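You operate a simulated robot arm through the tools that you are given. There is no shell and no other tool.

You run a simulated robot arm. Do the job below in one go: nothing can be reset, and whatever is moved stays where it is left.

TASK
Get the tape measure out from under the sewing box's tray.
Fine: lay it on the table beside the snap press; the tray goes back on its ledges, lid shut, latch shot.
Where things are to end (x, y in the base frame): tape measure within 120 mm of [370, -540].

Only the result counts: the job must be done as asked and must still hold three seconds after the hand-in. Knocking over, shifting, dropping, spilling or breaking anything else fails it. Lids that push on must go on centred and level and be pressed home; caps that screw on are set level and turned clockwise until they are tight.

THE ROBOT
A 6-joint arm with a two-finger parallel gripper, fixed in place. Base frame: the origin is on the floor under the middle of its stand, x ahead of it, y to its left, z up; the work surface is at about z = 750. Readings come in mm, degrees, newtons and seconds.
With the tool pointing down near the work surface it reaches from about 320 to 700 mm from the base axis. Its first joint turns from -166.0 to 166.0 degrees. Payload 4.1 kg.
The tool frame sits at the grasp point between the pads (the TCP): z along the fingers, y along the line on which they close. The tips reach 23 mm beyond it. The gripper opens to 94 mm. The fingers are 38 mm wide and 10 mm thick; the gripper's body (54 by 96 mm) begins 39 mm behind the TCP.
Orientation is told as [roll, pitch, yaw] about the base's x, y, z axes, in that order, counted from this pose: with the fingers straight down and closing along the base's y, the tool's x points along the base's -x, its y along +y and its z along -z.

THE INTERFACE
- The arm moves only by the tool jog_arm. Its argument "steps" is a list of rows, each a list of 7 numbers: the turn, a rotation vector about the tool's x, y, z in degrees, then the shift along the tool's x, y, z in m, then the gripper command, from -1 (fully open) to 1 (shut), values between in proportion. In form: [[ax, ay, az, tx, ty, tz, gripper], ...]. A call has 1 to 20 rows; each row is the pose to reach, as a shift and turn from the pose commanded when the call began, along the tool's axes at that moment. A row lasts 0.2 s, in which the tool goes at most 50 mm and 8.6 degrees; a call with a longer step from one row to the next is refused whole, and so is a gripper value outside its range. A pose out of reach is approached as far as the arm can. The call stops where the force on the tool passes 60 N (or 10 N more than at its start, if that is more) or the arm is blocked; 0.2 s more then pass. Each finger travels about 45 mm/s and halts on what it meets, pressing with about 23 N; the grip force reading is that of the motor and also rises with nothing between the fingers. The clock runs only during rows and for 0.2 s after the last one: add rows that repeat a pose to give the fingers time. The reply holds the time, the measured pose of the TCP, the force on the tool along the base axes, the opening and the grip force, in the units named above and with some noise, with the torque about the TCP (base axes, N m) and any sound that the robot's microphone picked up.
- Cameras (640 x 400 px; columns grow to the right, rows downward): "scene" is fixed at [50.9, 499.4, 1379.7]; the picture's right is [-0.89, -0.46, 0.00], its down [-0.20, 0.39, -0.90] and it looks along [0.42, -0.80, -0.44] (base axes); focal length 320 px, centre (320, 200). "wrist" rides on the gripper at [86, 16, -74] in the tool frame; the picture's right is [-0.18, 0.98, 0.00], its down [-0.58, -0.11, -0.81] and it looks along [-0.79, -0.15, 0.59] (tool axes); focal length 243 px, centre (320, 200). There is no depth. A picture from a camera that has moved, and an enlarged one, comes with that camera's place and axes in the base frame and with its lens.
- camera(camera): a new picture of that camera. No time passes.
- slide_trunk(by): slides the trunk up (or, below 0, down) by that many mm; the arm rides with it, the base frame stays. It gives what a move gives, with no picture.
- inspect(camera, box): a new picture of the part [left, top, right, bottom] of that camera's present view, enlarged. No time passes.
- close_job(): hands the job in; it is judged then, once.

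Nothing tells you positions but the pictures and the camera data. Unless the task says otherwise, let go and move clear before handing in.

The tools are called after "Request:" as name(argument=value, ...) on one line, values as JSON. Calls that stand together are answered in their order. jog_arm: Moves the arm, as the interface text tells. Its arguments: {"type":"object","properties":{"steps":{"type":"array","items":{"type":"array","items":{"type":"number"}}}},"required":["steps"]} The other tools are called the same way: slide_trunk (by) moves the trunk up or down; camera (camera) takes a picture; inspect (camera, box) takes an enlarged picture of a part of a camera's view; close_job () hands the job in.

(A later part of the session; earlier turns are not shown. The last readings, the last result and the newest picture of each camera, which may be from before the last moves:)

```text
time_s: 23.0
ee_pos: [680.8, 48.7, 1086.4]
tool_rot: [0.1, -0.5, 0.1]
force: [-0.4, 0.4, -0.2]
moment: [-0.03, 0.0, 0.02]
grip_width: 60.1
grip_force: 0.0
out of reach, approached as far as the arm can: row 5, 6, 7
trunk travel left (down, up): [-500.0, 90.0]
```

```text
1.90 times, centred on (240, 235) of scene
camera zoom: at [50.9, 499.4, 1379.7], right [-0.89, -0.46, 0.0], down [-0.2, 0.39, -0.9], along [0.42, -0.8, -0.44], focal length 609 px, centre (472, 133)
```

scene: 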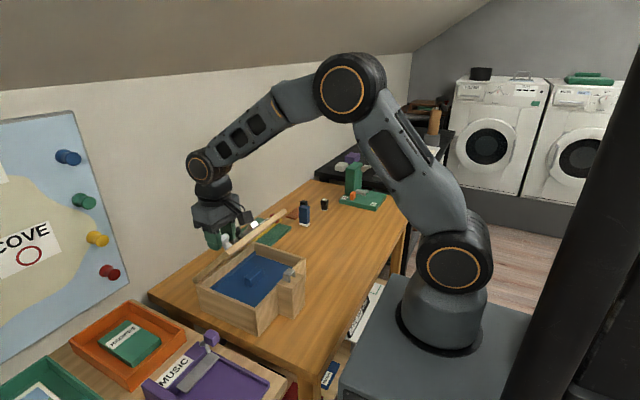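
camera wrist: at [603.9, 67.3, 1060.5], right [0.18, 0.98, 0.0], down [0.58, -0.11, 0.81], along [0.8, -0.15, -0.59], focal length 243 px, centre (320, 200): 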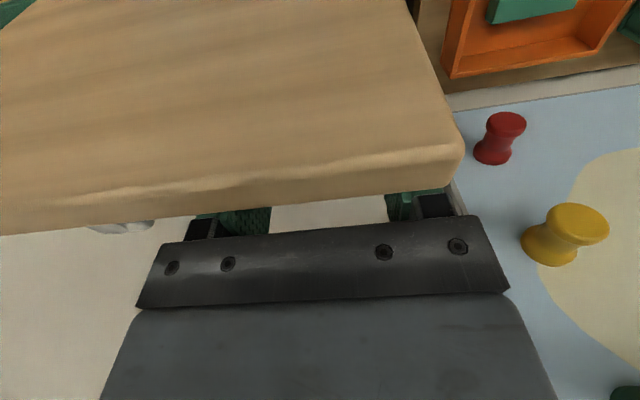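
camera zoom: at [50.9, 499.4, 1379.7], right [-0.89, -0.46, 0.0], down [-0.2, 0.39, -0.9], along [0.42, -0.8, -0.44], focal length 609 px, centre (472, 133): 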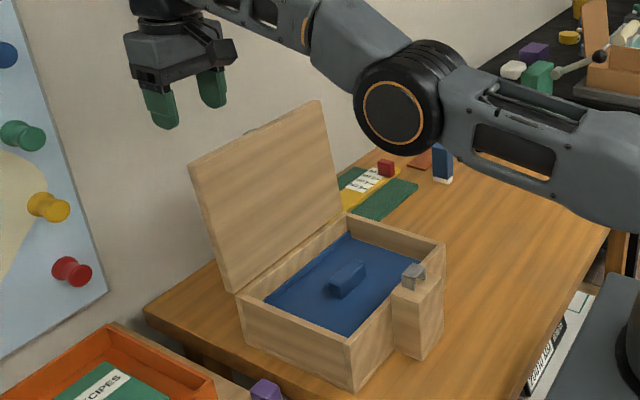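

The lid stands free and the arm is clear. I'll come back toward −x above the box to view the tray and its handle.

Request:
jog_arm(steps=[[0, 0, 0, 0.045, -0.01, 0, -0.28], [0, 0, 0, 0.09, -0.025, 0, -0.28], [0, 0, 0, 0.135, -0.04, 0, -0.28], [0, 0, 0, 0.18, -0.055, 0, -0.28], [0, 0, 0, 0.225, -0.07, 0, -0.28], [0, 0, 0, 0.26, -0.075, 0.01, -0.28], [0, 0, 0, 0.26, -0.075, 0.01, -0.28]])

Request:
camera(camera="wrist")

Request:
inspect(camera="scene", box=[190, 230, 310, 320])

```text
time_s: 24.6
ee_pos: [680.3, 47.3, 1089.5]
tool_rot: [0.2, -0.4, 0.1]
force: [0.5, 0.2, -0.1]
moment: [0.01, 0.0, 0.03]
grip_width: 60.0
grip_force: 0.0
out of reach, approached as far as the arm can: row 1, 2, 3, 4, 5, 6, 7
trunk travel left (down, up): [-500.0, 90.0]
```

```text
taken
camera wrist: at [593.1, 64.7, 1163.1], right [0.18, 0.98, 0.0], down [0.58, -0.11, 0.81], along [0.8, -0.15, -0.59], focal length 243 px, centre (320, 200)
```

wrist: 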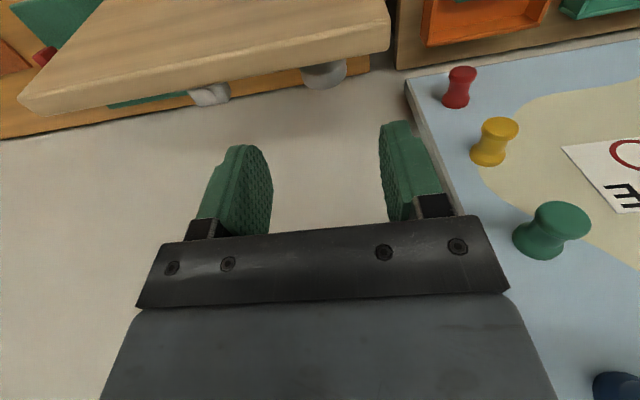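

```text
4.44 times, centred on (250, 275) of scene
camera zoom: at [50.9, 499.4, 1379.7], right [-0.89, -0.46, 0.0], down [-0.2, 0.39, -0.9], along [0.42, -0.8, -0.44], focal length 1421 px, centre (631, -133)
```

zoom: 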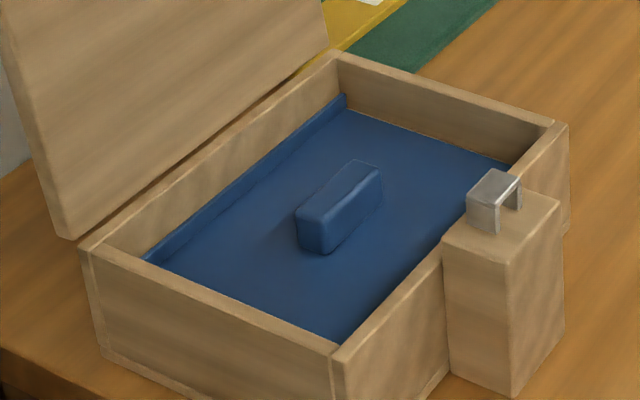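

The previous move was refused as out of reach and the arm is still at its limit. I'll try a smaller retreat, down and toward −x, first checking the tool clears the lid edge.

Request:
jog_arm(steps=[[0, 0, 0, 0.01, 0, 0, -0.28], [0, 0, 0, 0.02, 0, 0, -0.28], [0, 0, 0, 0.03, 0, 0, -0.28]])

```text
time_s: 25.4
ee_pos: [678.7, 47.8, 1092.3]
tool_rot: [0.1, -0.3, 0.0]
force: [0.4, -0.8, 0.1]
moment: [-0.01, -0.01, 0.0]
grip_width: 60.3
grip_force: 0.1
out of reach, approached as far as the arm can: row 1, 2, 3
trunk travel left (down, up): [-500.0, 90.0]
```

The arm is at a stretched-out posture, so pulling straight in isn't resolved. I'll lower a little (still above the lid edge) to bend the elbow, then retreat.

Request:
jog_arm(steps=[[0, 0, 0, 0, 0, 0.01, -0.28], [0, 0, 0, 0, 0, 0.02, -0.28], [0, 0, 0, 0, 0, 0.03, -0.28], [0, 0, 0, 0, 0, 0.035, -0.28]])

```text
time_s: 26.4
ee_pos: [687.1, 49.9, 1061.0]
tool_rot: [-0.1, -0.3, 0.1]
force: [0.2, -0.4, -0.7]
moment: [-0.01, -0.01, 0.03]
grip_width: 60.0
grip_force: 0.0
out of reach, approached as far as the arm can: row 1, 2, 3, 4
trunk travel left (down, up): [-500.0, 90.0]
```

Request:
jog_arm(steps=[[0, 0, 0, 0.006, 0, 0.004, -0.28], [0, 0, 0, 0.012, 0, 0.006, -0.28], [0, 0, 0, 0.02, 0, 0.006, -0.28], [0, 0, 0, 0.03, 0, 0.006, -0.28], [0, 0, 0, 0.04, 0, 0.006, -0.28], [0, 0, 0, 0.04, 0, 0.006, -0.28]])

```text
time_s: 27.8
ee_pos: [686.8, 49.9, 1060.1]
tool_rot: [0.2, -0.4, 0.0]
force: [1.2, 0.4, -0.1]
moment: [0.04, -0.03, -0.01]
grip_width: 60.3
grip_force: 0.0
out of reach, approached as far as the arm can: row 1, 2, 3, 4, 5, 6
trunk travel left (down, up): [-500.0, 90.0]
```

The pull-in is singular at full stretch. I'll raise the trunk 60 mm, which carries the tool clear above the lid, then lower the tool relative to the arm to unbend and retreat.

Request:
slide_trunk(by=60)

```text
time_s: 28.8
ee_pos: [688.8, 50.6, 1121.5]
tool_rot: [0.0, -0.3, 0.0]
force: [0.3, 0.7, 0.9]
moment: [0.01, -0.02, 0.0]
grip_width: 60.0
grip_force: 0.1
trunk travel left (down, up): [-560.0, 30.0]
```

Request:
jog_arm(steps=[[0, 0, 0, 0.002, 0, 0.015, -0.28], [0, 0, 0, 0.004, 0, 0.03, -0.28], [0, 0, 0, 0.006, 0, 0.045, -0.28], [0, 0, 0, 0.008, 0, 0.055, -0.28], [0, 0, 0, 0.012, 0, 0.055, -0.28]])

```text
time_s: 30.0
ee_pos: [698.7, 53.6, 1072.7]
tool_rot: [0.1, -0.3, 0.0]
force: [-0.2, 0.0, -0.1]
moment: [0.0, -0.03, -0.02]
grip_width: 60.3
grip_force: 0.2
out of reach, approached as far as the arm can: row 1, 2, 3, 4, 5
trunk travel left (down, up): [-560.0, 30.0]
```

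Request:
camera(camera="scene")

```text
taken
```

scene: 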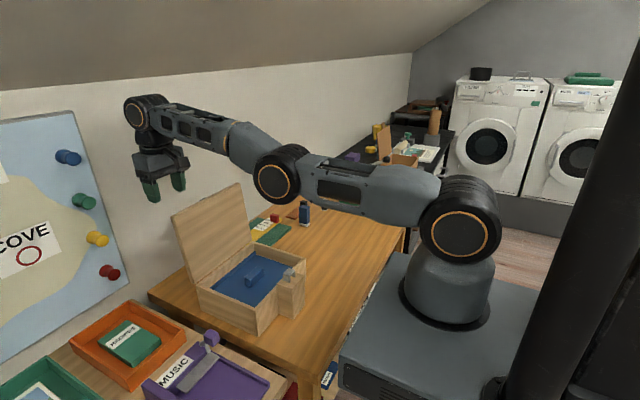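

The arm is fully stretched and seems to have passed its straight-elbow point. I'll raise the trunk the last 30 mm, then move outward and down to bring the elbow back to its normal bend.

Request:
slide_trunk(by=30)

Request:
jog_arm(steps=[[0, 0, 0, -0.02, 0, 0.01, -0.28], [0, 0, 0, -0.03, 0, 0.025, -0.28], [0, 0, 0, -0.03, 0, 0.04, -0.28], [0, 0, 0, -0.03, 0, 0.05, -0.28]])

Request:
camera(camera="scene")

```text
time_s: 30.7
ee_pos: [698.0, 54.4, 1101.8]
tool_rot: [0.0, -0.3, 0.1]
force: [0.0, -0.3, 0.7]
moment: [-0.03, 0.0, -0.02]
grip_width: 60.2
grip_force: 0.1
trunk travel left (down, up): [-590.0, 0.0]
```

```text
time_s: 31.7
ee_pos: [709.1, 51.6, 1051.7]
tool_rot: [-0.1, -0.3, 0.1]
force: [-0.4, -0.7, 0.5]
moment: [0.0, 0.0, 0.01]
grip_width: 60.0
grip_force: 0.0
out of reach, approached as far as the arm can: row 1, 2, 3, 4
trunk travel left (down, up): [-590.0, 0.0]
```

```text
taken
```

scene: 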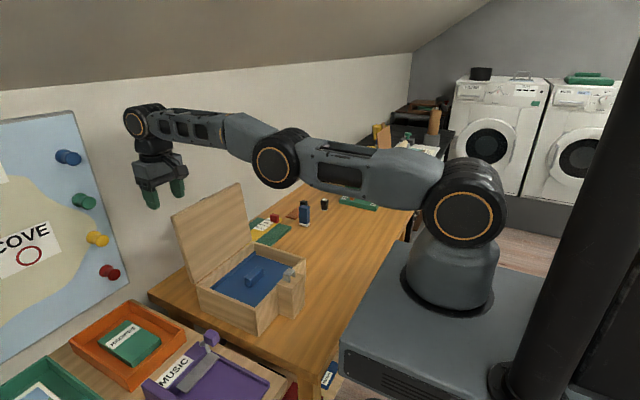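

Request:
jog_arm(steps=[[0, 0, 0, 0.005, 0, 0.002, -0.28], [0, 0, 0, 0.01, 0, 0.004, -0.28], [0, 0, 0, 0.016, 0, 0.004, -0.28], [0, 0, 0, 0.016, 0, 0.004, -0.28]])

```text
time_s: 32.7
ee_pos: [706.0, 50.8, 1048.0]
tool_rot: [-0.1, -0.2, 0.2]
force: [0.1, 0.2, 0.5]
moment: [0.02, -0.01, 0.01]
grip_width: 60.3
grip_force: 0.1
out of reach, approached as far as the arm can: row 2, 3, 4
trunk travel left (down, up): [-590.0, 0.0]
```

The elbow is still in the wrong branch. I'll swing sideways along the reach circle to the free space at −y, where I can descend a long way to bend the elbow back.

Request:
jog_arm(steps=[[0, 0, 0, -0.003, -0.04, -0.002, -0.28], [0, 0, 0, -0.002, -0.08, -0.002, -0.28], [0, 0, 0, 0.002, -0.12, 0, -0.28], [0, 0, 0, 0.008, -0.165, 0, -0.28], [0, 0, 0, 0.018, -0.21, 0, -0.28], [0, 0, 0, 0.031, -0.255, 0, -0.28], [0, 0, 0, 0.047, -0.3, 0, -0.28], [0, 0, 0, 0.06, -0.33, 0, -0.28], [0, 0, 0, 0.06, -0.33, 0, -0.28]])

Request:
camera(camera="scene")

Request:
camera(camera="wrist")

```text
time_s: 34.7
ee_pos: [644.8, -279.7, 1044.0]
tool_rot: [0.2, -0.2, 0.1]
force: [0.6, -0.3, -0.2]
moment: [0.04, -0.01, 0.0]
grip_width: 60.3
grip_force: 0.1
trunk travel left (down, up): [-590.0, 0.0]
```

```text
taken
```

scene: 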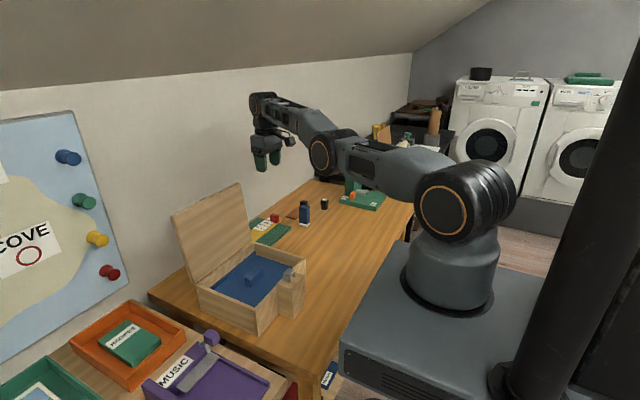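

```text
taken
camera wrist: at [558.7, -262.0, 1117.1], right [0.18, 0.98, 0.0], down [0.58, -0.11, 0.81], along [0.8, -0.15, -0.59], focal length 243 px, centre (320, 200)
```

wrist: 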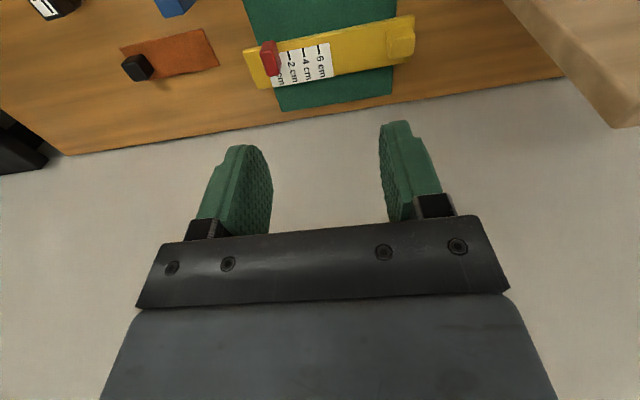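

Now within reach at (645, −280). I'll descend ~150 mm here with outward bias, then ease inward, above the low mat.

Request:
jog_arm(steps=[[0, 0, 0, -0.012, -0.005, 0.035, -0.28], [0, 0, 0, -0.014, -0.006, 0.075, -0.28], [0, 0, 0, -0.01, -0.004, 0.115, -0.28], [0, 0, 0, 0.0, 0.0, 0.14, -0.28], [0, 0, 0, 0.015, 0.006, 0.15, -0.28], [0, 0, 0, 0.03, 0.012, 0.15, -0.28], [0, 0, 0, 0.045, 0.02, 0.15, -0.28]])

Request:
camera(camera="scene")

```text
time_s: 36.3
ee_pos: [598.8, -257.2, 897.0]
tool_rot: [0.0, -0.4, 0.1]
force: [0.1, 0.2, 0.0]
moment: [0.0, 0.03, 0.03]
grip_width: 60.5
grip_force: 0.0
out of reach, approached as far as the arm can: row 1, 2, 3
trunk travel left (down, up): [-590.0, 0.0]
```

```text
taken
```

scene: 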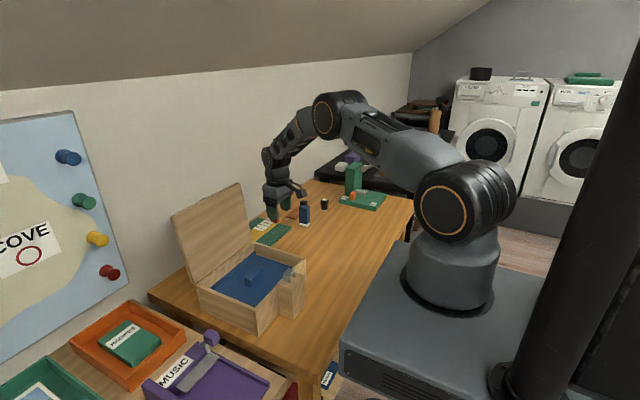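

The elbow is back in its normal posture. Now I'll rise and move to a viewing spot at about (400, −25, 1000) to look into the box.

Request:
jog_arm(steps=[[0, 0, 0, 0.01, 0, -0.045, -0.28], [0, 0, 0, 0.03, 0.01, -0.08, -0.28], [0, 0, 0, 0.058, 0.035, -0.1, -0.28], [0, 0, 0, 0.086, 0.07, -0.103, -0.28], [0, 0, 0, 0.114, 0.105, -0.103, -0.28], [0, 0, 0, 0.142, 0.14, -0.103, -0.28], [0, 0, 0, 0.17, 0.175, -0.103, -0.28], [0, 0, 0, 0.198, 0.21, -0.103, -0.28], [0, 0, 0, 0.199, 0.232, -0.103, -0.28], [0, 0, 0, 0.199, 0.232, -0.103, -0.28]])

Request:
camera(camera="wrist")

Request:
inspect(camera="wrist", box=[200, 40, 460, 200])

Request:
inspect(camera="scene", box=[190, 230, 310, 320])

```text
time_s: 38.5
ee_pos: [401.7, -26.6, 996.3]
tool_rot: [0.0, -0.2, 0.1]
force: [0.4, 0.0, 0.2]
moment: [0.0, -0.01, 0.0]
grip_width: 60.5
grip_force: 0.1
trunk travel left (down, up): [-590.0, 0.0]
```

```text
taken
camera wrist: at [315.1, -9.8, 1069.4], right [0.18, 0.98, 0.0], down [0.58, -0.11, 0.81], along [0.8, -0.15, -0.59], focal length 243 px, centre (320, 200)
```

wrist: 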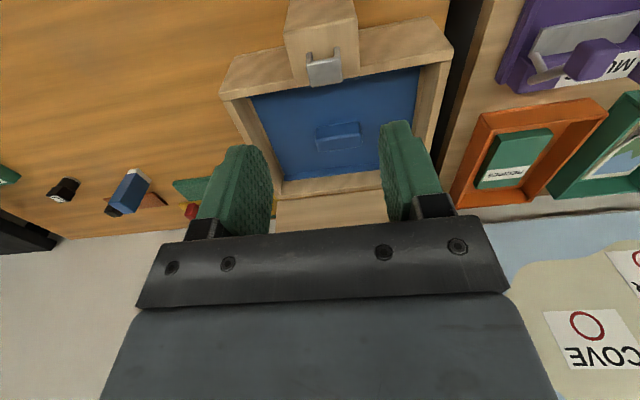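

```text
2.46 times, centred on (330, 120) of wrist
camera zoom: at [315.1, -9.8, 1069.4], right [0.18, 0.98, 0.0], down [0.58, -0.11, 0.81], along [0.8, -0.15, -0.59], focal length 597 px, centre (295, 397)
```

zoom: 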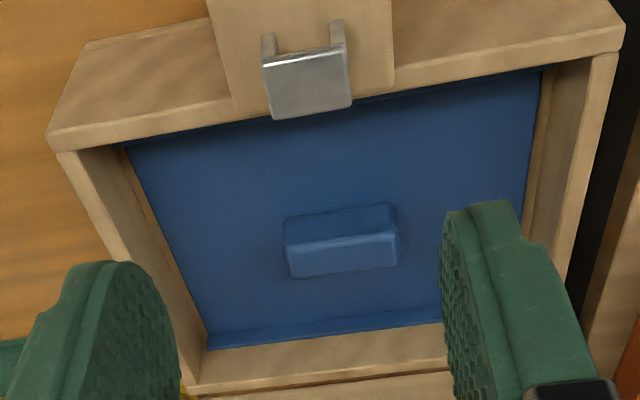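

```text
4.44 times, centred on (250, 275) of scene
camera zoom: at [50.9, 499.4, 1379.7], right [-0.89, -0.46, 0.0], down [-0.2, 0.39, -0.9], along [0.42, -0.8, -0.44], focal length 1421 px, centre (631, -133)
```

zoom: 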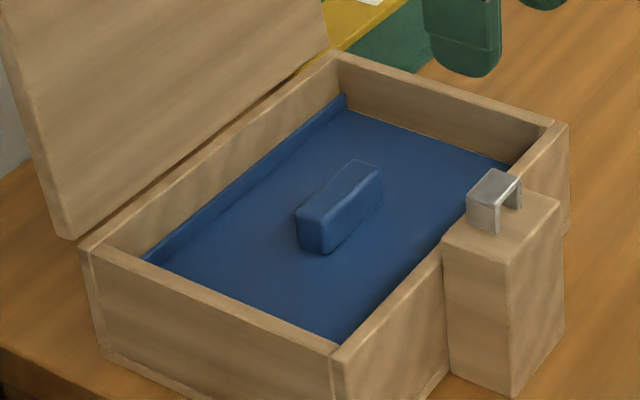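

The tray has a central handle block about 53 mm long along y, centre near (518, −23), top near z 836, floor near z 813. I'll open to ~75 mm, hover over it, and re-check.

Request:
jog_arm(steps=[[0, 0, 0, -0.04, 0.001, 0.02, -0.6], [0, 0, 0, -0.08, 0.003, 0.04, -0.6], [0, 0, 0, -0.11, 0.003, 0.065, -0.6], [0, 0, 0, -0.117, 0.003, 0.09, -0.6], [0, 0, 0, -0.117, 0.003, 0.09, -0.6]])

Request:
camera(camera="wrist")

Request:
inspect(camera="scene", box=[190, 210, 330, 320])

```text
time_s: 39.7
ee_pos: [519.8, -23.8, 909.3]
tool_rot: [0.0, -0.3, 0.2]
force: [0.9, 0.7, 0.4]
moment: [0.02, -0.01, -0.05]
grip_width: 75.3
grip_force: 0.1
trunk travel left (down, up): [-590.0, 0.0]
```

```text
taken
camera wrist: at [432.6, -6.1, 982.6], right [0.18, 0.98, 0.0], down [0.58, -0.11, 0.81], along [0.8, -0.15, -0.59], focal length 243 px, centre (320, 200)
```

wrist: 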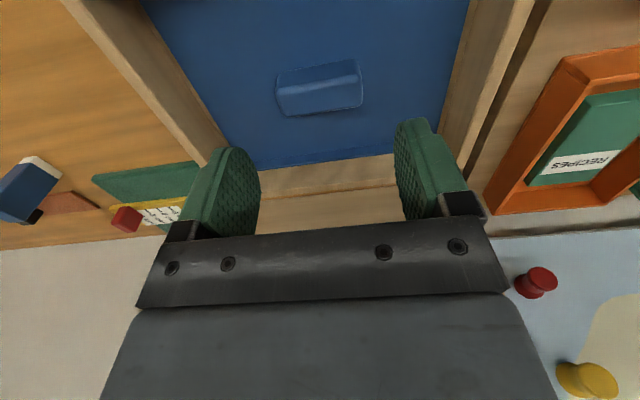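

```text
3.64 times, centred on (260, 265) of scene
camera zoom: at [50.9, 499.4, 1379.7], right [-0.89, -0.46, 0.0], down [-0.2, 0.39, -0.9], along [0.42, -0.8, -0.44], focal length 1162 px, centre (538, -36)
```

zoom: 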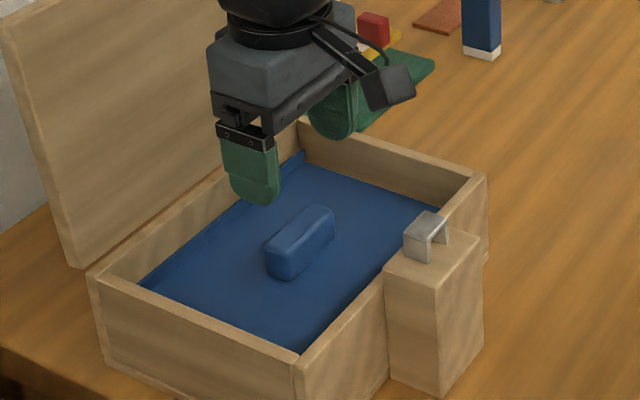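

Aligned over the handle. I'll descend to about z 843 with tips just above the tray floor.

Request:
jog_arm(steps=[[0, 0, 0, -0.001, 0, 0.03, -0.6], [0, 0, 0, -0.001, 0.001, 0.05, -0.6], [0, 0, 0, -0.001, 0.001, 0.06, -0.6], [0, 0, 0, -0.001, 0.001, 0.066, -0.6], [0, 0, 0, -0.001, 0.001, 0.066, -0.6]])

Request:
camera(camera="wrist")

Request:
inspect(camera="scene", box=[210, 220, 310, 300])

```text
time_s: 40.9
ee_pos: [519.8, -21.5, 843.1]
tool_rot: [0.0, -0.4, 0.1]
force: [0.3, -0.3, 0.9]
moment: [0.03, -0.02, -0.04]
grip_width: 75.6
grip_force: 0.3
trunk travel left (down, up): [-590.0, 0.0]
```

```text
taken
camera wrist: at [433.2, -4.2, 917.2], right [0.18, 0.98, 0.0], down [0.58, -0.11, 0.81], along [0.8, -0.15, -0.59], focal length 243 px, centre (320, 200)
```

wrist: 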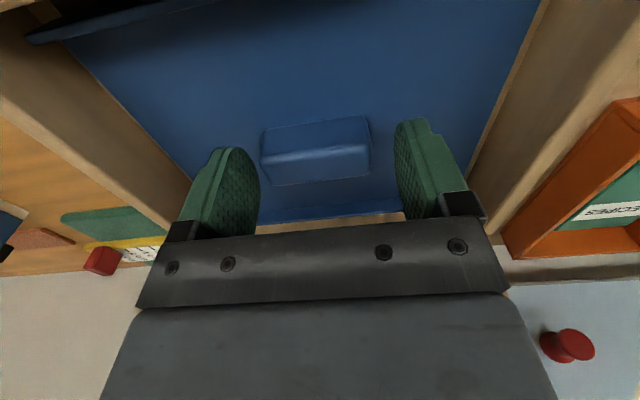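

```text
5.00 times, centred on (260, 260) of scene
camera zoom: at [50.9, 499.4, 1379.7], right [-0.89, -0.46, 0.0], down [-0.2, 0.39, -0.9], along [0.42, -0.8, -0.44], focal length 1598 px, centre (620, -100)
```

zoom: 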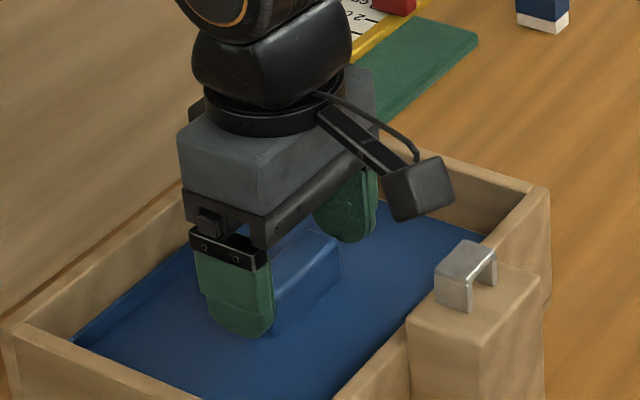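

Fingers straddle the handle with tips just above the tray floor. I'll close on it.

Request:
jog_arm(steps=[[0, 0, 0, 0, -0.001, 0.002, -0.6], [0, 0, 0, 0, -0.001, 0.002, -0.3], [0, 0, 0, 0, -0.001, 0.002, -0.15], [0, 0, 0, 0, -0.001, 0.002, 0.0], [0, 0, 0, 0, -0.001, 0.002, 0.1], [0, 0, 0, 0, -0.001, 0.002, 0.1]])

Request:
camera(camera="wrist")

```text
time_s: 42.3
ee_pos: [519.5, -22.1, 842.7]
tool_rot: [0.1, -0.3, 0.1]
force: [0.4, -1.3, 0.1]
moment: [-0.02, -0.07, 0.0]
grip_width: 59.7
grip_force: 23.1
trunk travel left (down, up): [-590.0, 0.0]
```

```text
taken
camera wrist: at [433.4, -5.1, 916.0], right [0.18, 0.98, 0.0], down [0.58, -0.11, 0.81], along [0.8, -0.15, -0.59], focal length 243 px, centre (320, 200)
```

wrist: 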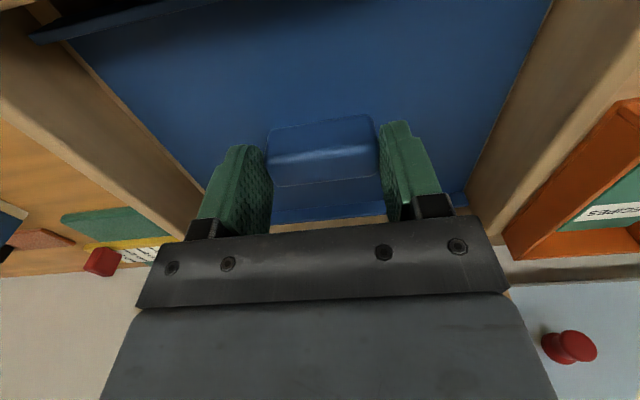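

The handle is held at 60 mm. I'll firm up the grip and lift the tray a little.

Request:
jog_arm(steps=[[0, 0, 0, 0, 0, 0, 0.5], [0, 0, 0, 0, 0, 0, 0.5], [0, 0, 0, 0, 0, -0.004, 0.5], [0, 0, 0, 0, 0, -0.01, 0.5], [0, 0, 0, 0, 0, -0.018, 0.5], [0, 0, 0, 0, 0, -0.026, 0.5], [0, 0, 0, 0, 0, -0.026, 0.5]])

Request:
camera(camera="wrist")

Request:
inspect(camera="scene", box=[190, 210, 330, 320])

```text
time_s: 43.9
ee_pos: [520.6, -22.7, 867.6]
tool_rot: [0.1, -0.3, 0.1]
force: [0.1, 0.1, -1.8]
moment: [0.03, 0.03, 0.01]
grip_width: 59.5
grip_force: 23.0
trunk travel left (down, up): [-590.0, 0.0]
```

```text
taken
camera wrist: at [434.0, -5.7, 941.4], right [0.18, 0.98, 0.0], down [0.58, -0.11, 0.81], along [0.8, -0.15, -0.59], focal length 243 px, centre (320, 200)
```

wrist: 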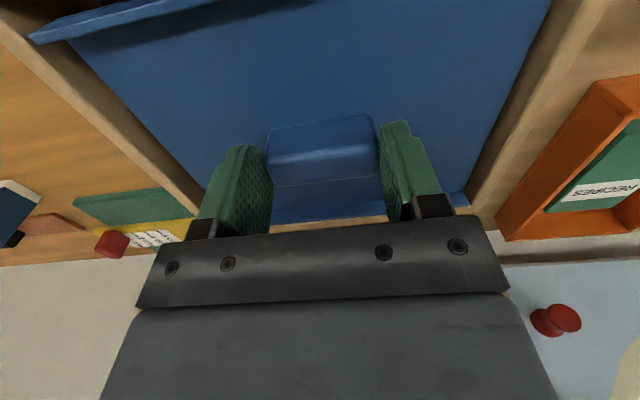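

```text
3.64 times, centred on (260, 265) of scene
camera zoom: at [50.9, 499.4, 1379.7], right [-0.89, -0.46, 0.0], down [-0.2, 0.39, -0.9], along [0.42, -0.8, -0.44], focal length 1162 px, centre (538, -36)
```

zoom: 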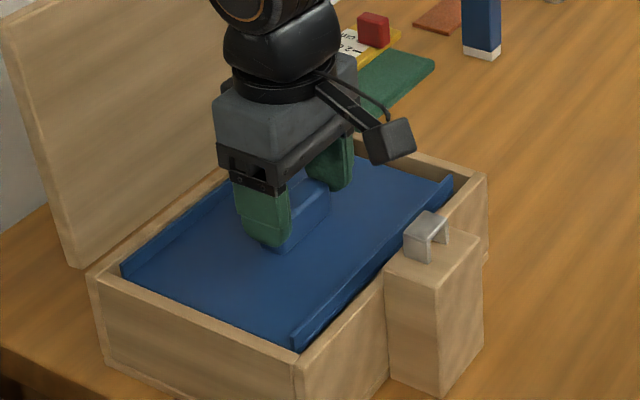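

The tray lifts off level and light. I'll raise it clear of the keeper and carry it to free table space around (440, −300).

Request:
jog_arm(steps=[[0, 0, 0, 0, 0, -0.03, 0.5], [0, 0, 0, 0.002, 0, -0.065, 0.5], [0, 0, 0, 0.006, -0.01, -0.095, 0.5], [0, 0, 0, 0.014, -0.045, -0.1, 0.5], [0, 0, 0, 0.024, -0.085, -0.1, 0.5], [0, 0, 0, 0.035, -0.125, -0.1, 0.5], [0, 0, 0, 0.046, -0.165, -0.1, 0.5], [0, 0, 0, 0.058, -0.205, -0.1, 0.5], [0, 0, 0, 0.07, -0.245, -0.1, 0.5], [0, 0, 0, 0.08, -0.277, -0.1, 0.5], [0, 0, 0, 0.08, -0.277, -0.1, 0.5]])

Request:
camera(camera="wrist")

Request:
camera(camera="scene")

```text
time_s: 46.3
ee_pos: [441.9, -297.2, 965.7]
tool_rot: [0.1, -0.3, 0.1]
force: [0.1, -0.7, -1.8]
moment: [-0.01, -0.02, -0.01]
grip_width: 59.6
grip_force: 23.0
trunk travel left (down, up): [-590.0, 0.0]
```

```text
taken
camera wrist: at [355.0, -280.0, 1039.6], right [0.18, 0.98, 0.0], down [0.58, -0.11, 0.81], along [0.8, -0.15, -0.59], focal length 243 px, centre (320, 200)
```

wrist: 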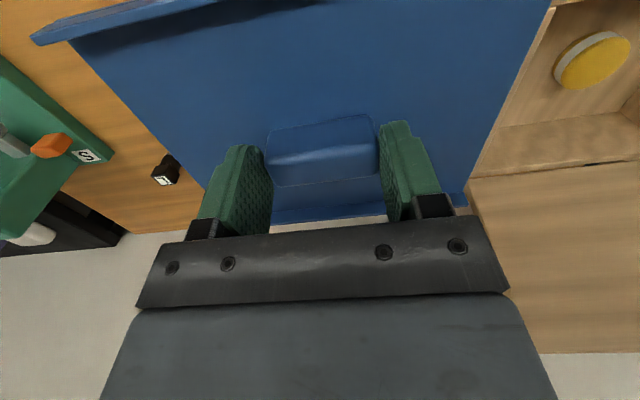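

```text
taken
```

scene: 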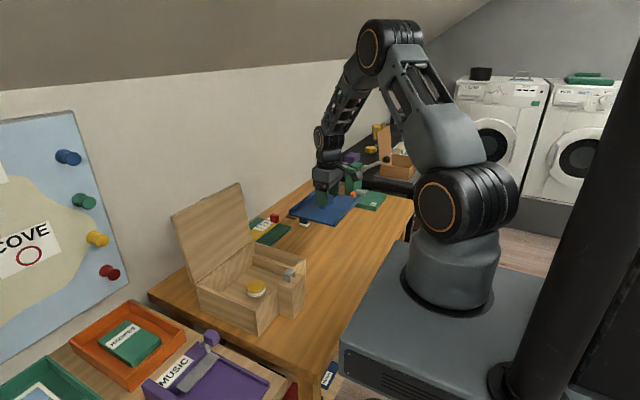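

With the tray out, the yellow tape measure is visible in the box. The tray is over clear table at (442, −297); I'll lower it most of the way.

Request:
jog_arm(steps=[[0, 0, 0, 0, 0, 0.04, 0.5], [0, 0, 0, 0, 0, 0.08, 0.5], [0, 0, 0, 0, 0, 0.12, 0.5], [0, 0, 0, 0, 0, 0.15, 0.5], [0, 0, 0, 0, 0, 0.165, 0.5], [0, 0, 0, 0, 0, 0.165, 0.5]])

Request:
inspect(camera="scene", box=[270, 170, 410, 270])

Request:
camera(camera="wrist")

```text
time_s: 47.7
ee_pos: [442.4, -300.2, 799.5]
tool_rot: [0.1, -0.3, 0.1]
force: [-0.2, -0.3, -1.0]
moment: [-0.02, 0.0, -0.02]
grip_width: 59.4
grip_force: 23.0
trunk travel left (down, up): [-590.0, 0.0]
```

```text
4.00 times, centred on (340, 220) of scene
camera zoom: at [50.9, 499.4, 1379.7], right [-0.89, -0.46, 0.0], down [-0.2, 0.39, -0.9], along [0.42, -0.8, -0.44], focal length 1278 px, centre (240, 120)
```

zoom: 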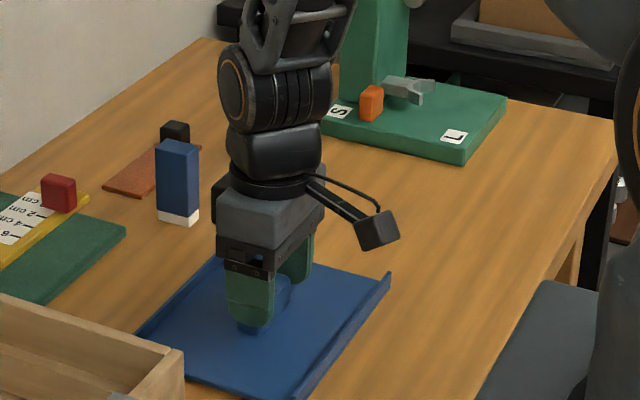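

```text
taken
camera wrist: at [355.4, -283.3, 873.5], right [0.18, 0.98, 0.0], down [0.58, -0.11, 0.81], along [0.8, -0.15, -0.59], focal length 243 px, centre (320, 200)
```

wrist: 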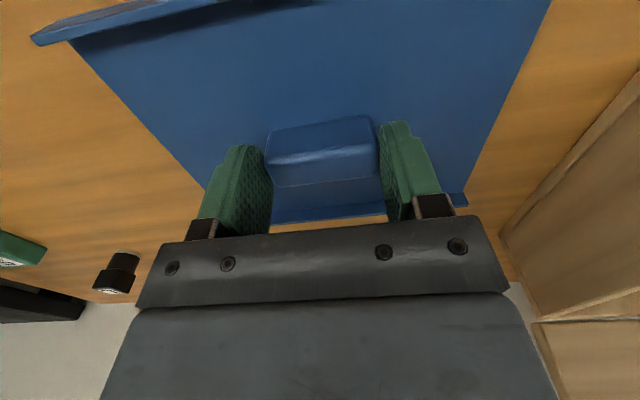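

Tray is a few centimetres above clear table. I'll lower it gently until it touches.

Request:
jog_arm(steps=[[0, 0, 0, 0, 0, 0.004, 0.5], [0, 0, 0, 0, 0, 0.008, 0.5], [0, 0, 0, 0, 0, 0.011, 0.5], [0, 0, 0, 0, 0, 0.013, 0.5]])

```text
time_s: 48.7
ee_pos: [441.7, -299.9, 789.7]
tool_rot: [-0.2, -0.4, 0.1]
force: [0.7, -5.7, 24.4]
moment: [0.34, 0.11, 0.1]
grip_width: 59.2
grip_force: 23.1
trunk travel left (down, up): [-590.0, 0.0]
```

The tray is on the table. I'll ease off the pressure, open the fingers, and rise.

Request:
jog_arm(steps=[[0, 0, 0, 0, 0, -0.003, 0.5], [0, 0, 0, 0, 0, -0.003, -0.2], [0, 0, 0, 0, 0, -0.003, -0.6], [0, 0, 0, 0, 0, -0.003, -0.6], [0, 0, 0, 0, 0, -0.03, -0.6], [0, 0, 0, 0, 0, -0.07, -0.6], [0, 0, 0, 0, 0, -0.11, -0.6]])

Request:
camera(camera="wrist")

Request:
inspect(camera="scene", box=[180, 180, 340, 340])

```text
time_s: 50.3
ee_pos: [439.4, -297.9, 899.1]
tool_rot: [0.1, -0.2, 0.2]
force: [1.8, 0.1, -0.8]
moment: [0.01, 0.01, 0.01]
grip_width: 75.2
grip_force: 0.1
trunk travel left (down, up): [-590.0, 0.0]
```

```text
taken
camera wrist: at [352.8, -281.6, 973.0], right [0.18, 0.98, 0.0], down [0.58, -0.11, 0.81], along [0.8, -0.15, -0.59], focal length 243 px, centre (320, 200)
```

wrist: 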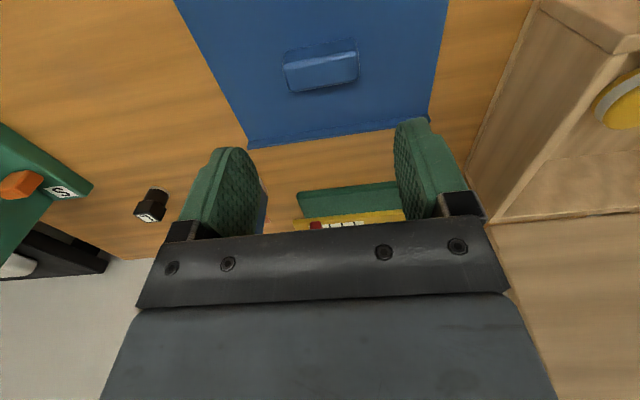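

```text
2.50 times, centred on (260, 260) of scene
camera zoom: at [50.9, 499.4, 1379.7], right [-0.89, -0.46, 0.0], down [-0.2, 0.39, -0.9], along [0.42, -0.8, -0.44], focal length 799 px, centre (470, 50)
```

zoom: 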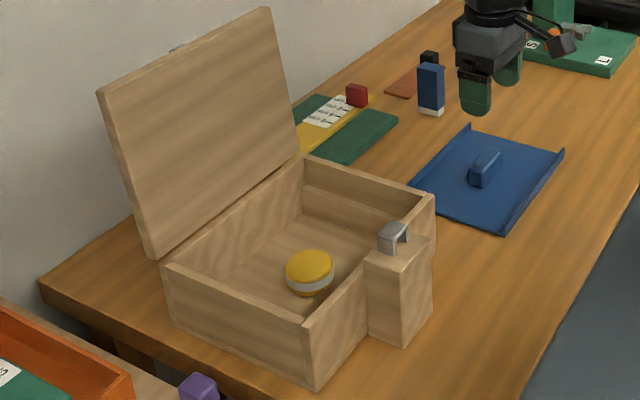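

The tray rests flat. Next I'll move back above the box to look at the tape measure.

Request:
jog_arm(steps=[[0, 0, 0, 0, 0.02, -0.045, -0.6], [0, 0, 0, 0.002, 0.055, -0.075, -0.6], [0, 0, 0, 0.005, 0.1, -0.085, -0.6], [0, 0, 0, 0.008, 0.145, -0.085, -0.6], [0, 0, 0, 0.011, 0.19, -0.085, -0.6], [0, 0, 0, 0.015, 0.235, -0.085, -0.6], [0, 0, 0, 0.018, 0.28, -0.085, -0.6], [0, 0, 0, 0.02, 0.3, -0.085, -0.6], [0, 0, 0, 0.02, 0.3, -0.085, -0.6]])

Request:
camera(camera="wrist")

Request:
inspect(camera="wrist", box=[200, 20, 460, 200])

Request:
inspect(camera="scene", box=[200, 240, 310, 325])

```text
time_s: 52.3
ee_pos: [416.2, -1.2, 982.1]
tool_rot: [0.1, -0.3, 0.1]
force: [0.5, 0.4, 0.4]
moment: [0.02, 0.0, -0.01]
grip_width: 75.3
grip_force: 0.0
trunk travel left (down, up): [-590.0, 0.0]
```

```text
taken
camera wrist: at [330.6, 16.2, 1056.8], right [0.18, 0.98, 0.0], down [0.58, -0.11, 0.81], along [0.8, -0.15, -0.59], focal length 243 px, centre (320, 200)
```

wrist: 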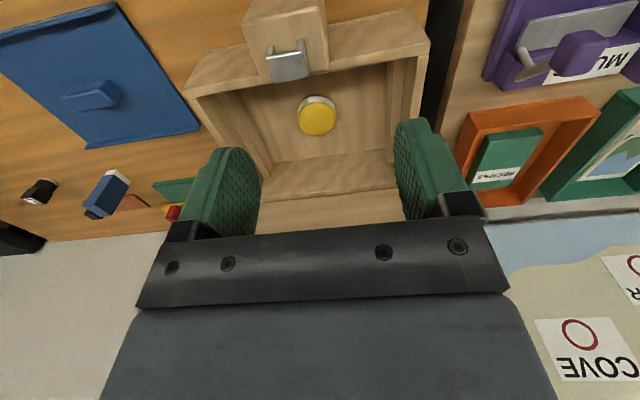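

```text
2.22 times, centred on (330, 110) of wrist
camera zoom: at [330.6, 16.2, 1056.8], right [0.18, 0.98, 0.0], down [0.58, -0.11, 0.81], along [0.8, -0.15, -0.59], focal length 539 px, centre (298, 400)
```

zoom: 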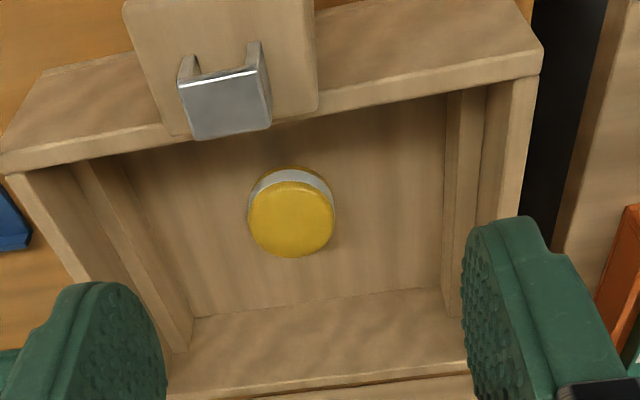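

```text
4.71 times, centred on (255, 282) of scene
camera zoom: at [50.9, 499.4, 1379.7], right [-0.89, -0.46, 0.0], down [-0.2, 0.39, -0.9], along [0.42, -0.8, -0.44], focal length 1504 px, centre (626, -188)
```

zoom: 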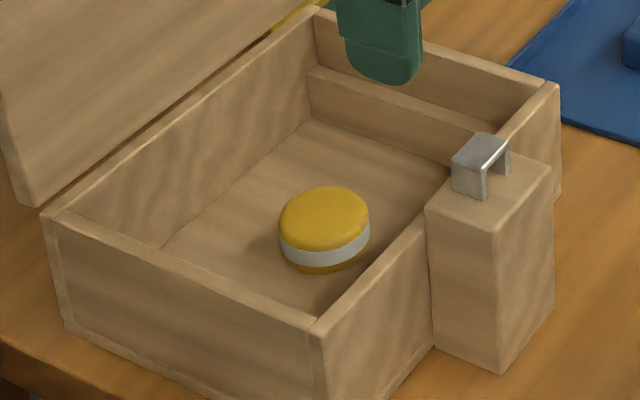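

The tape measure lies flat at about (522, −24), roughly 52 mm across, top near z 787. With the tool unturned, the wrist camera would hit the keeper when reaching down, so I'll yaw 45° to swing the camera toward +y while hovering over it.

Request:
jog_arm(steps=[[0, 0, 7.5, -0.018, -0.004, 0.0, -0.6], [0, 0, 15, -0.036, -0.008, 0.0, -0.6], [0, 0, 22.5, -0.054, -0.012, 0.0, -0.6], [0, 0, 30, -0.072, -0.016, 0.01, -0.6], [0, 0, 37.5, -0.09, -0.02, 0.02, -0.6], [0, 0, 45, -0.106, -0.023, 0.04, -0.6], [0, 0, 45, -0.106, -0.023, 0.04, -0.6]])

Request:
camera(camera="wrist")

Request:
inspect(camera="scene", box=[190, 210, 330, 320])

```text
time_s: 53.9
ee_pos: [525.0, -23.7, 944.5]
tool_rot: [0.1, -0.2, -45.0]
force: [-0.2, 0.4, -0.4]
moment: [0.01, 0.0, 0.0]
grip_width: 75.2
grip_force: 0.1
trunk travel left (down, up): [-590.0, 0.0]
```

```text
taken
camera wrist: at [474.8, 49.5, 1017.1], right [0.83, 0.56, 0.0], down [0.33, -0.49, 0.81], along [0.46, -0.66, -0.59], focal length 243 px, centre (320, 200)
```

wrist: 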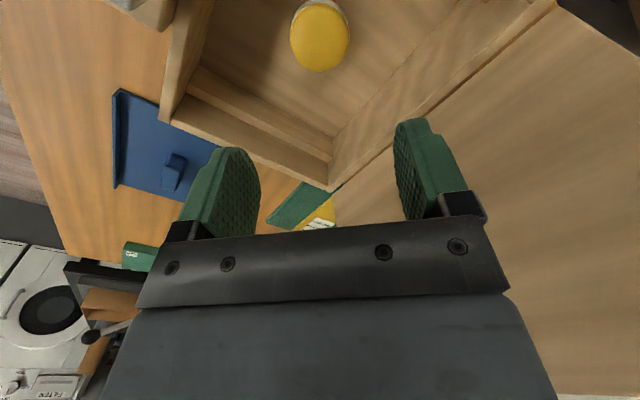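

```text
3.64 times, centred on (260, 265) of scene
camera zoom: at [50.9, 499.4, 1379.7], right [-0.89, -0.46, 0.0], down [-0.2, 0.39, -0.9], along [0.42, -0.8, -0.44], focal length 1162 px, centre (538, -36)
```

zoom: 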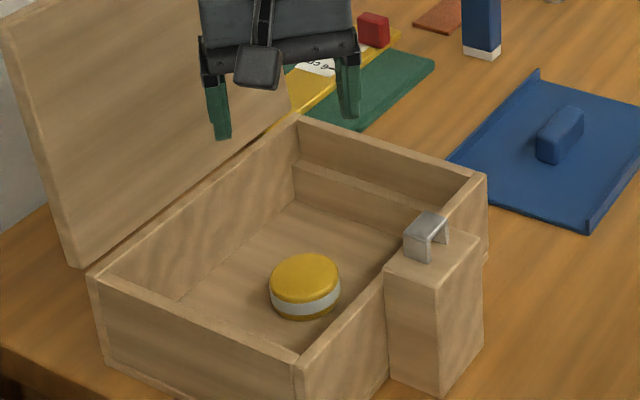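

Corrected for camera bias, the disc is at about (525, −24), directly below the tool. I'll descend into the box in steps.

Request:
jog_arm(steps=[[0, 0, 0, 0, 0, 0.035, -0.6], [0, 0, 0, 0, 0, 0.07, -0.6], [0, 0, 0, 0, 0, 0.1, -0.6], [0, 0, 0, 0, 0, 0.12, -0.6], [0, 0, 0, 0, 0, 0.135, -0.6], [0, 0, 0, 0, 0, 0.135, -0.6]])

Request:
camera(camera="wrist")

Request:
inspect(camera="scene", box=[190, 210, 330, 320])

```text
time_s: 55.3
ee_pos: [525.3, -23.6, 809.2]
tool_rot: [0.2, -0.2, -44.9]
force: [0.5, -0.6, -0.2]
moment: [-0.02, 0.03, 0.01]
grip_width: 75.3
grip_force: 0.0
trunk travel left (down, up): [-590.0, 0.0]
```

```text
taken
camera wrist: at [475.2, 51.5, 883.4], right [0.82, 0.57, 0.01], down [0.33, -0.49, 0.81], along [0.46, -0.66, -0.59], focal length 243 px, centre (320, 200)
```

wrist: 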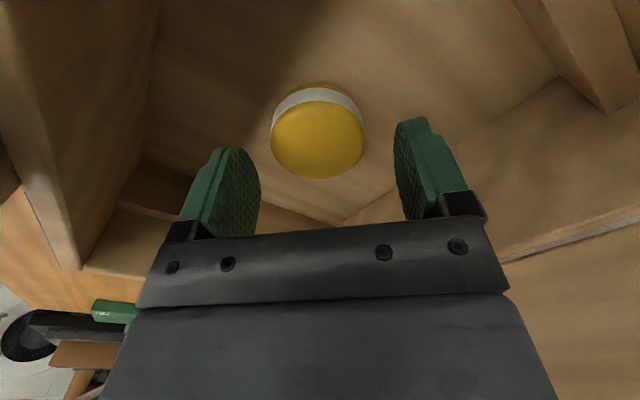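

```text
3.64 times, centred on (260, 265) of scene
camera zoom: at [50.9, 499.4, 1379.7], right [-0.89, -0.46, 0.0], down [-0.2, 0.39, -0.9], along [0.42, -0.8, -0.44], focal length 1162 px, centre (538, -36)
```

zoom: 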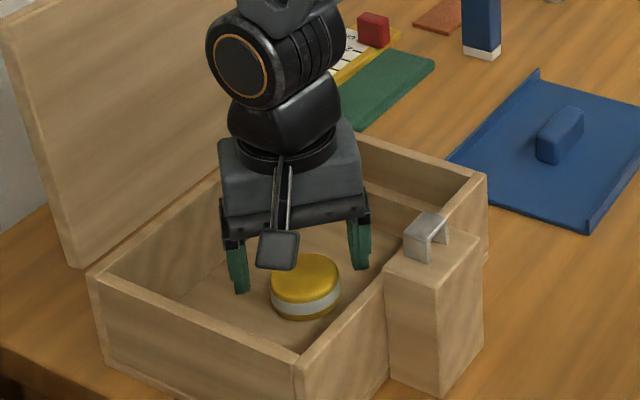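

The disc sits centered between the fingers. I'll lower 18 mm more and close on it.

Request:
jog_arm(steps=[[0, 0, 0, 0.002, 0, 0.008, -0.6], [0, 0, 0, 0.002, 0, 0.014, -0.6], [0, 0, 0, 0.002, 0, 0.018, -0.6], [0, 0, 0, 0.002, 0, 0.018, -0.4], [0, 0, 0, 0.002, 0, 0.018, -0.1], [0, 0, 0, 0.002, 0, 0.018, 0.2], [0, 0, 0, 0.002, 0, 0.018, 0.4]])

Request:
camera(camera="wrist")

Request:
inspect(camera="scene", box=[190, 210, 330, 320])

```text
time_s: 56.9
ee_pos: [523.8, -21.0, 791.8]
tool_rot: [0.2, -0.3, -44.8]
force: [1.0, 0.5, 0.7]
moment: [-0.02, 0.03, -0.02]
grip_width: 50.4
grip_force: 23.2
trunk travel left (down, up): [-590.0, 0.0]
```

```text
taken
camera wrist: at [475.8, 53.4, 865.5], right [0.82, 0.57, 0.01], down [0.33, -0.49, 0.81], along [0.46, -0.66, -0.59], focal length 243 px, centre (320, 200)
```

wrist: 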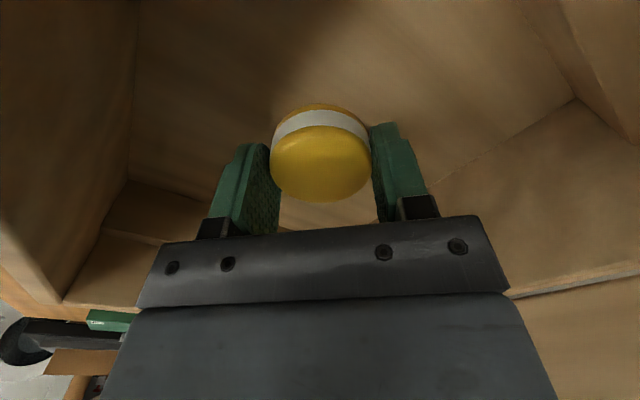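

```text
3.64 times, centred on (260, 265) of scene
camera zoom: at [50.9, 499.4, 1379.7], right [-0.89, -0.46, 0.0], down [-0.2, 0.39, -0.9], along [0.42, -0.8, -0.44], focal length 1162 px, centre (538, -36)
```

zoom: 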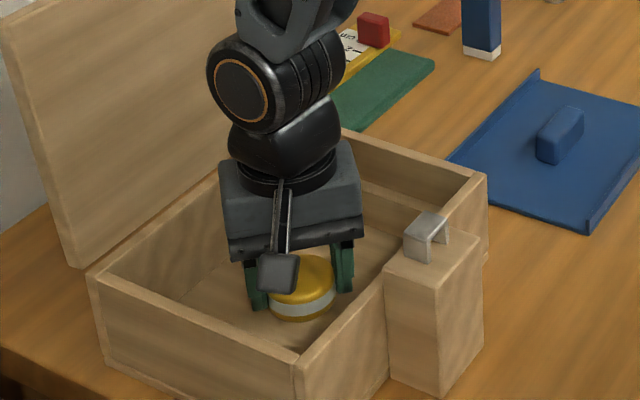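

The tape measure is gripped at 50 mm. I'll lift it straight out of the box.

Request:
jog_arm(steps=[[0, 0, 0, 0, 0, -0.01, 0.4], [0, 0, 0, 0, 0, -0.03, 0.4], [0, 0, 0, 0, 0, -0.07, 0.4], [0, 0, 0, 0, 0, -0.11, 0.4], [0, 0, 0, 0, 0, -0.15, 0.4], [0, 0, 0, 0, 0, -0.19, 0.4], [0, 0, 0, 0, 0, -0.19, 0.4]])

Request:
camera(camera="wrist")

Request:
camera(camera="scene")

```text
time_s: 58.5
ee_pos: [524.3, -21.5, 978.3]
tool_rot: [0.3, -0.2, -44.9]
force: [0.4, 0.2, -0.9]
moment: [0.01, 0.03, 0.0]
grip_width: 50.4
grip_force: 23.3
trunk travel left (down, up): [-590.0, 0.0]
```

```text
taken
camera wrist: at [474.9, 52.3, 1053.2], right [0.82, 0.57, 0.0], down [0.33, -0.49, 0.81], along [0.46, -0.66, -0.59], focal length 243 px, centre (320, 200)
```

wrist: 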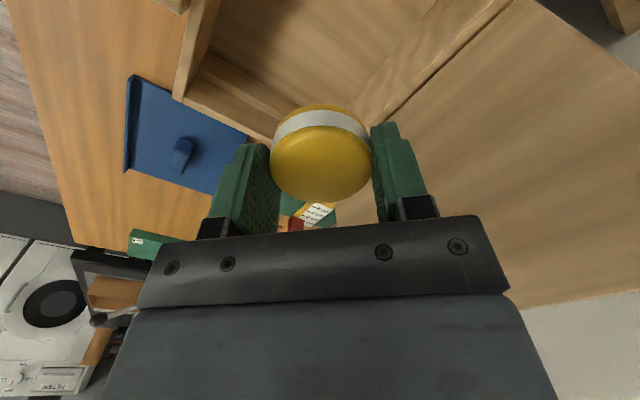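

```text
taken
```

scene: 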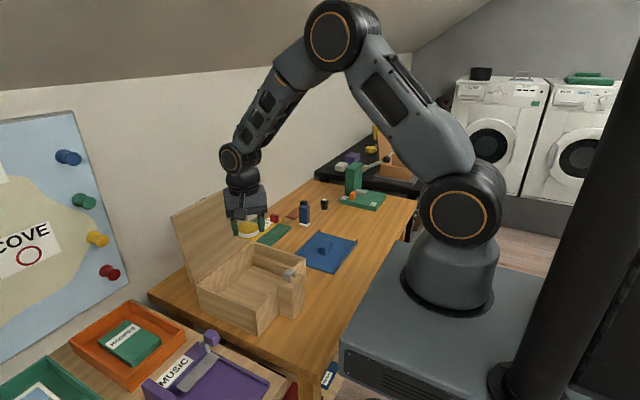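

I'll carry it over to about (365, −500) above the free table beside the press.

Request:
jog_arm(steps=[[0, 0, 0, -0.0205, -0.041, 0, 0.4], [0, 0, 0, -0.041, -0.082, 0, 0.4], [0, 0, 0, -0.0615, -0.123, 0, 0.4], [0, 0, 0, -0.082, -0.164, 0, 0.4], [0, 0, 0, -0.1025, -0.205, 0, 0.4], [0, 0, 0, -0.123, -0.246, 0, 0.4], [0, 0, 0, -0.1435, -0.287, 0, 0.4], [0, 0, 0, -0.164, -0.328, 0, 0.4], [0, 0, 0, -0.1845, -0.369, 0, 0.4], [0, 0, 0, -0.205, -0.41, 0, 0.4], [0, 0, 0, -0.2255, -0.45, 0, 0.4], [0, 0, 0, -0.2255, -0.45, 0, 0.4]])

Request:
camera(camera="wrist")

Request:
inspect(camera="scene", box=[280, 140, 440, 270])

```text
time_s: 61.1
ee_pos: [365.4, -499.2, 982.8]
tool_rot: [0.3, -0.1, -44.9]
force: [0.3, -0.4, -1.1]
moment: [-0.02, -0.02, -0.03]
grip_width: 50.5
grip_force: 22.7
trunk travel left (down, up): [-590.0, 0.0]
```

```text
taken
camera wrist: at [316.0, -425.0, 1056.1], right [0.82, 0.57, 0.01], down [0.33, -0.49, 0.81], along [0.46, -0.66, -0.59], focal length 243 px, centre (320, 200)
```

wrist: 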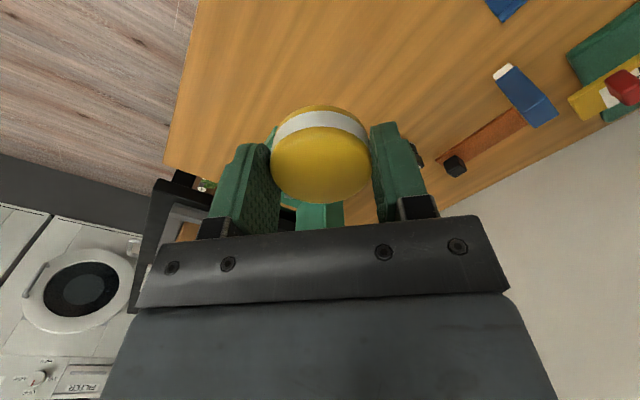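

```text
3.08 times, centred on (360, 205) of scene
camera zoom: at [50.9, 499.4, 1379.7], right [-0.89, -0.46, 0.0], down [-0.2, 0.39, -0.9], along [0.42, -0.8, -0.44], focal length 984 px, centre (197, 185)
```

zoom: 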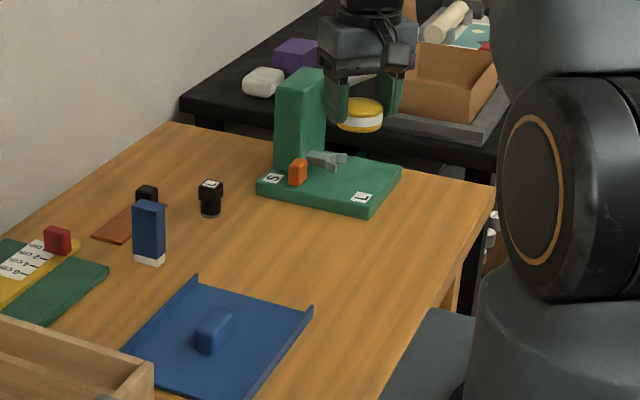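

The drop spot is clear wood, well away from the press base. I'll lower the tape measure toward the table.

Request:
jog_arm(steps=[[0, 0, 0, 0, 0, 0.04, 0.4], [0, 0, 0, 0, 0, 0.08, 0.4], [0, 0, 0, 0, 0, 0.12, 0.4], [0, 0, 0, 0, 0, 0.155, 0.4], [0, 0, 0, 0, 0, 0.18, 0.4], [0, 0, 0, 0, 0, 0.192, 0.4], [0, 0, 0, 0, 0, 0.192, 0.4]])

Request:
inspect(camera="scene", box=[300, 160, 440, 270])

```text
time_s: 62.7
ee_pos: [366.1, -498.6, 787.9]
tool_rot: [0.3, -0.3, -44.9]
force: [0.1, 0.1, 0.5]
moment: [0.0, -0.01, 0.01]
grip_width: 50.6
grip_force: 23.4
trunk travel left (down, up): [-590.0, 0.0]
```

```text
3.64 times, centred on (370, 215) of scene
camera zoom: at [50.9, 499.4, 1379.7], right [-0.89, -0.46, 0.0], down [-0.2, 0.39, -0.9], along [0.42, -0.8, -0.44], focal length 1162 px, centre (138, 146)
```

zoom: 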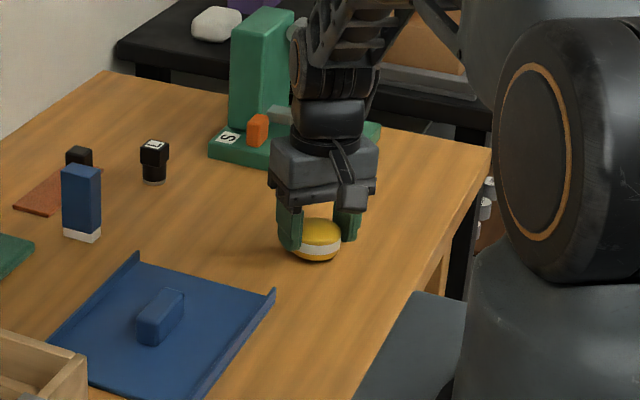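

The tape is just above the table. I'll lower in small steps to find contact.

Request:
jog_arm(steps=[[0, 0, 0, 0, 0, 0.003, 0.4], [0, 0, 0, 0, 0, 0.005, 0.4], [0, 0, 0, 0, 0, 0.007, 0.4]])

```text
time_s: 63.5
ee_pos: [365.9, -498.4, 780.4]
tool_rot: [0.2, -0.3, -44.9]
force: [-0.6, 3.5, 9.7]
moment: [0.0, 0.23, -0.08]
grip_width: 50.5
grip_force: 23.1
trunk travel left (down, up): [-590.0, 0.0]
```

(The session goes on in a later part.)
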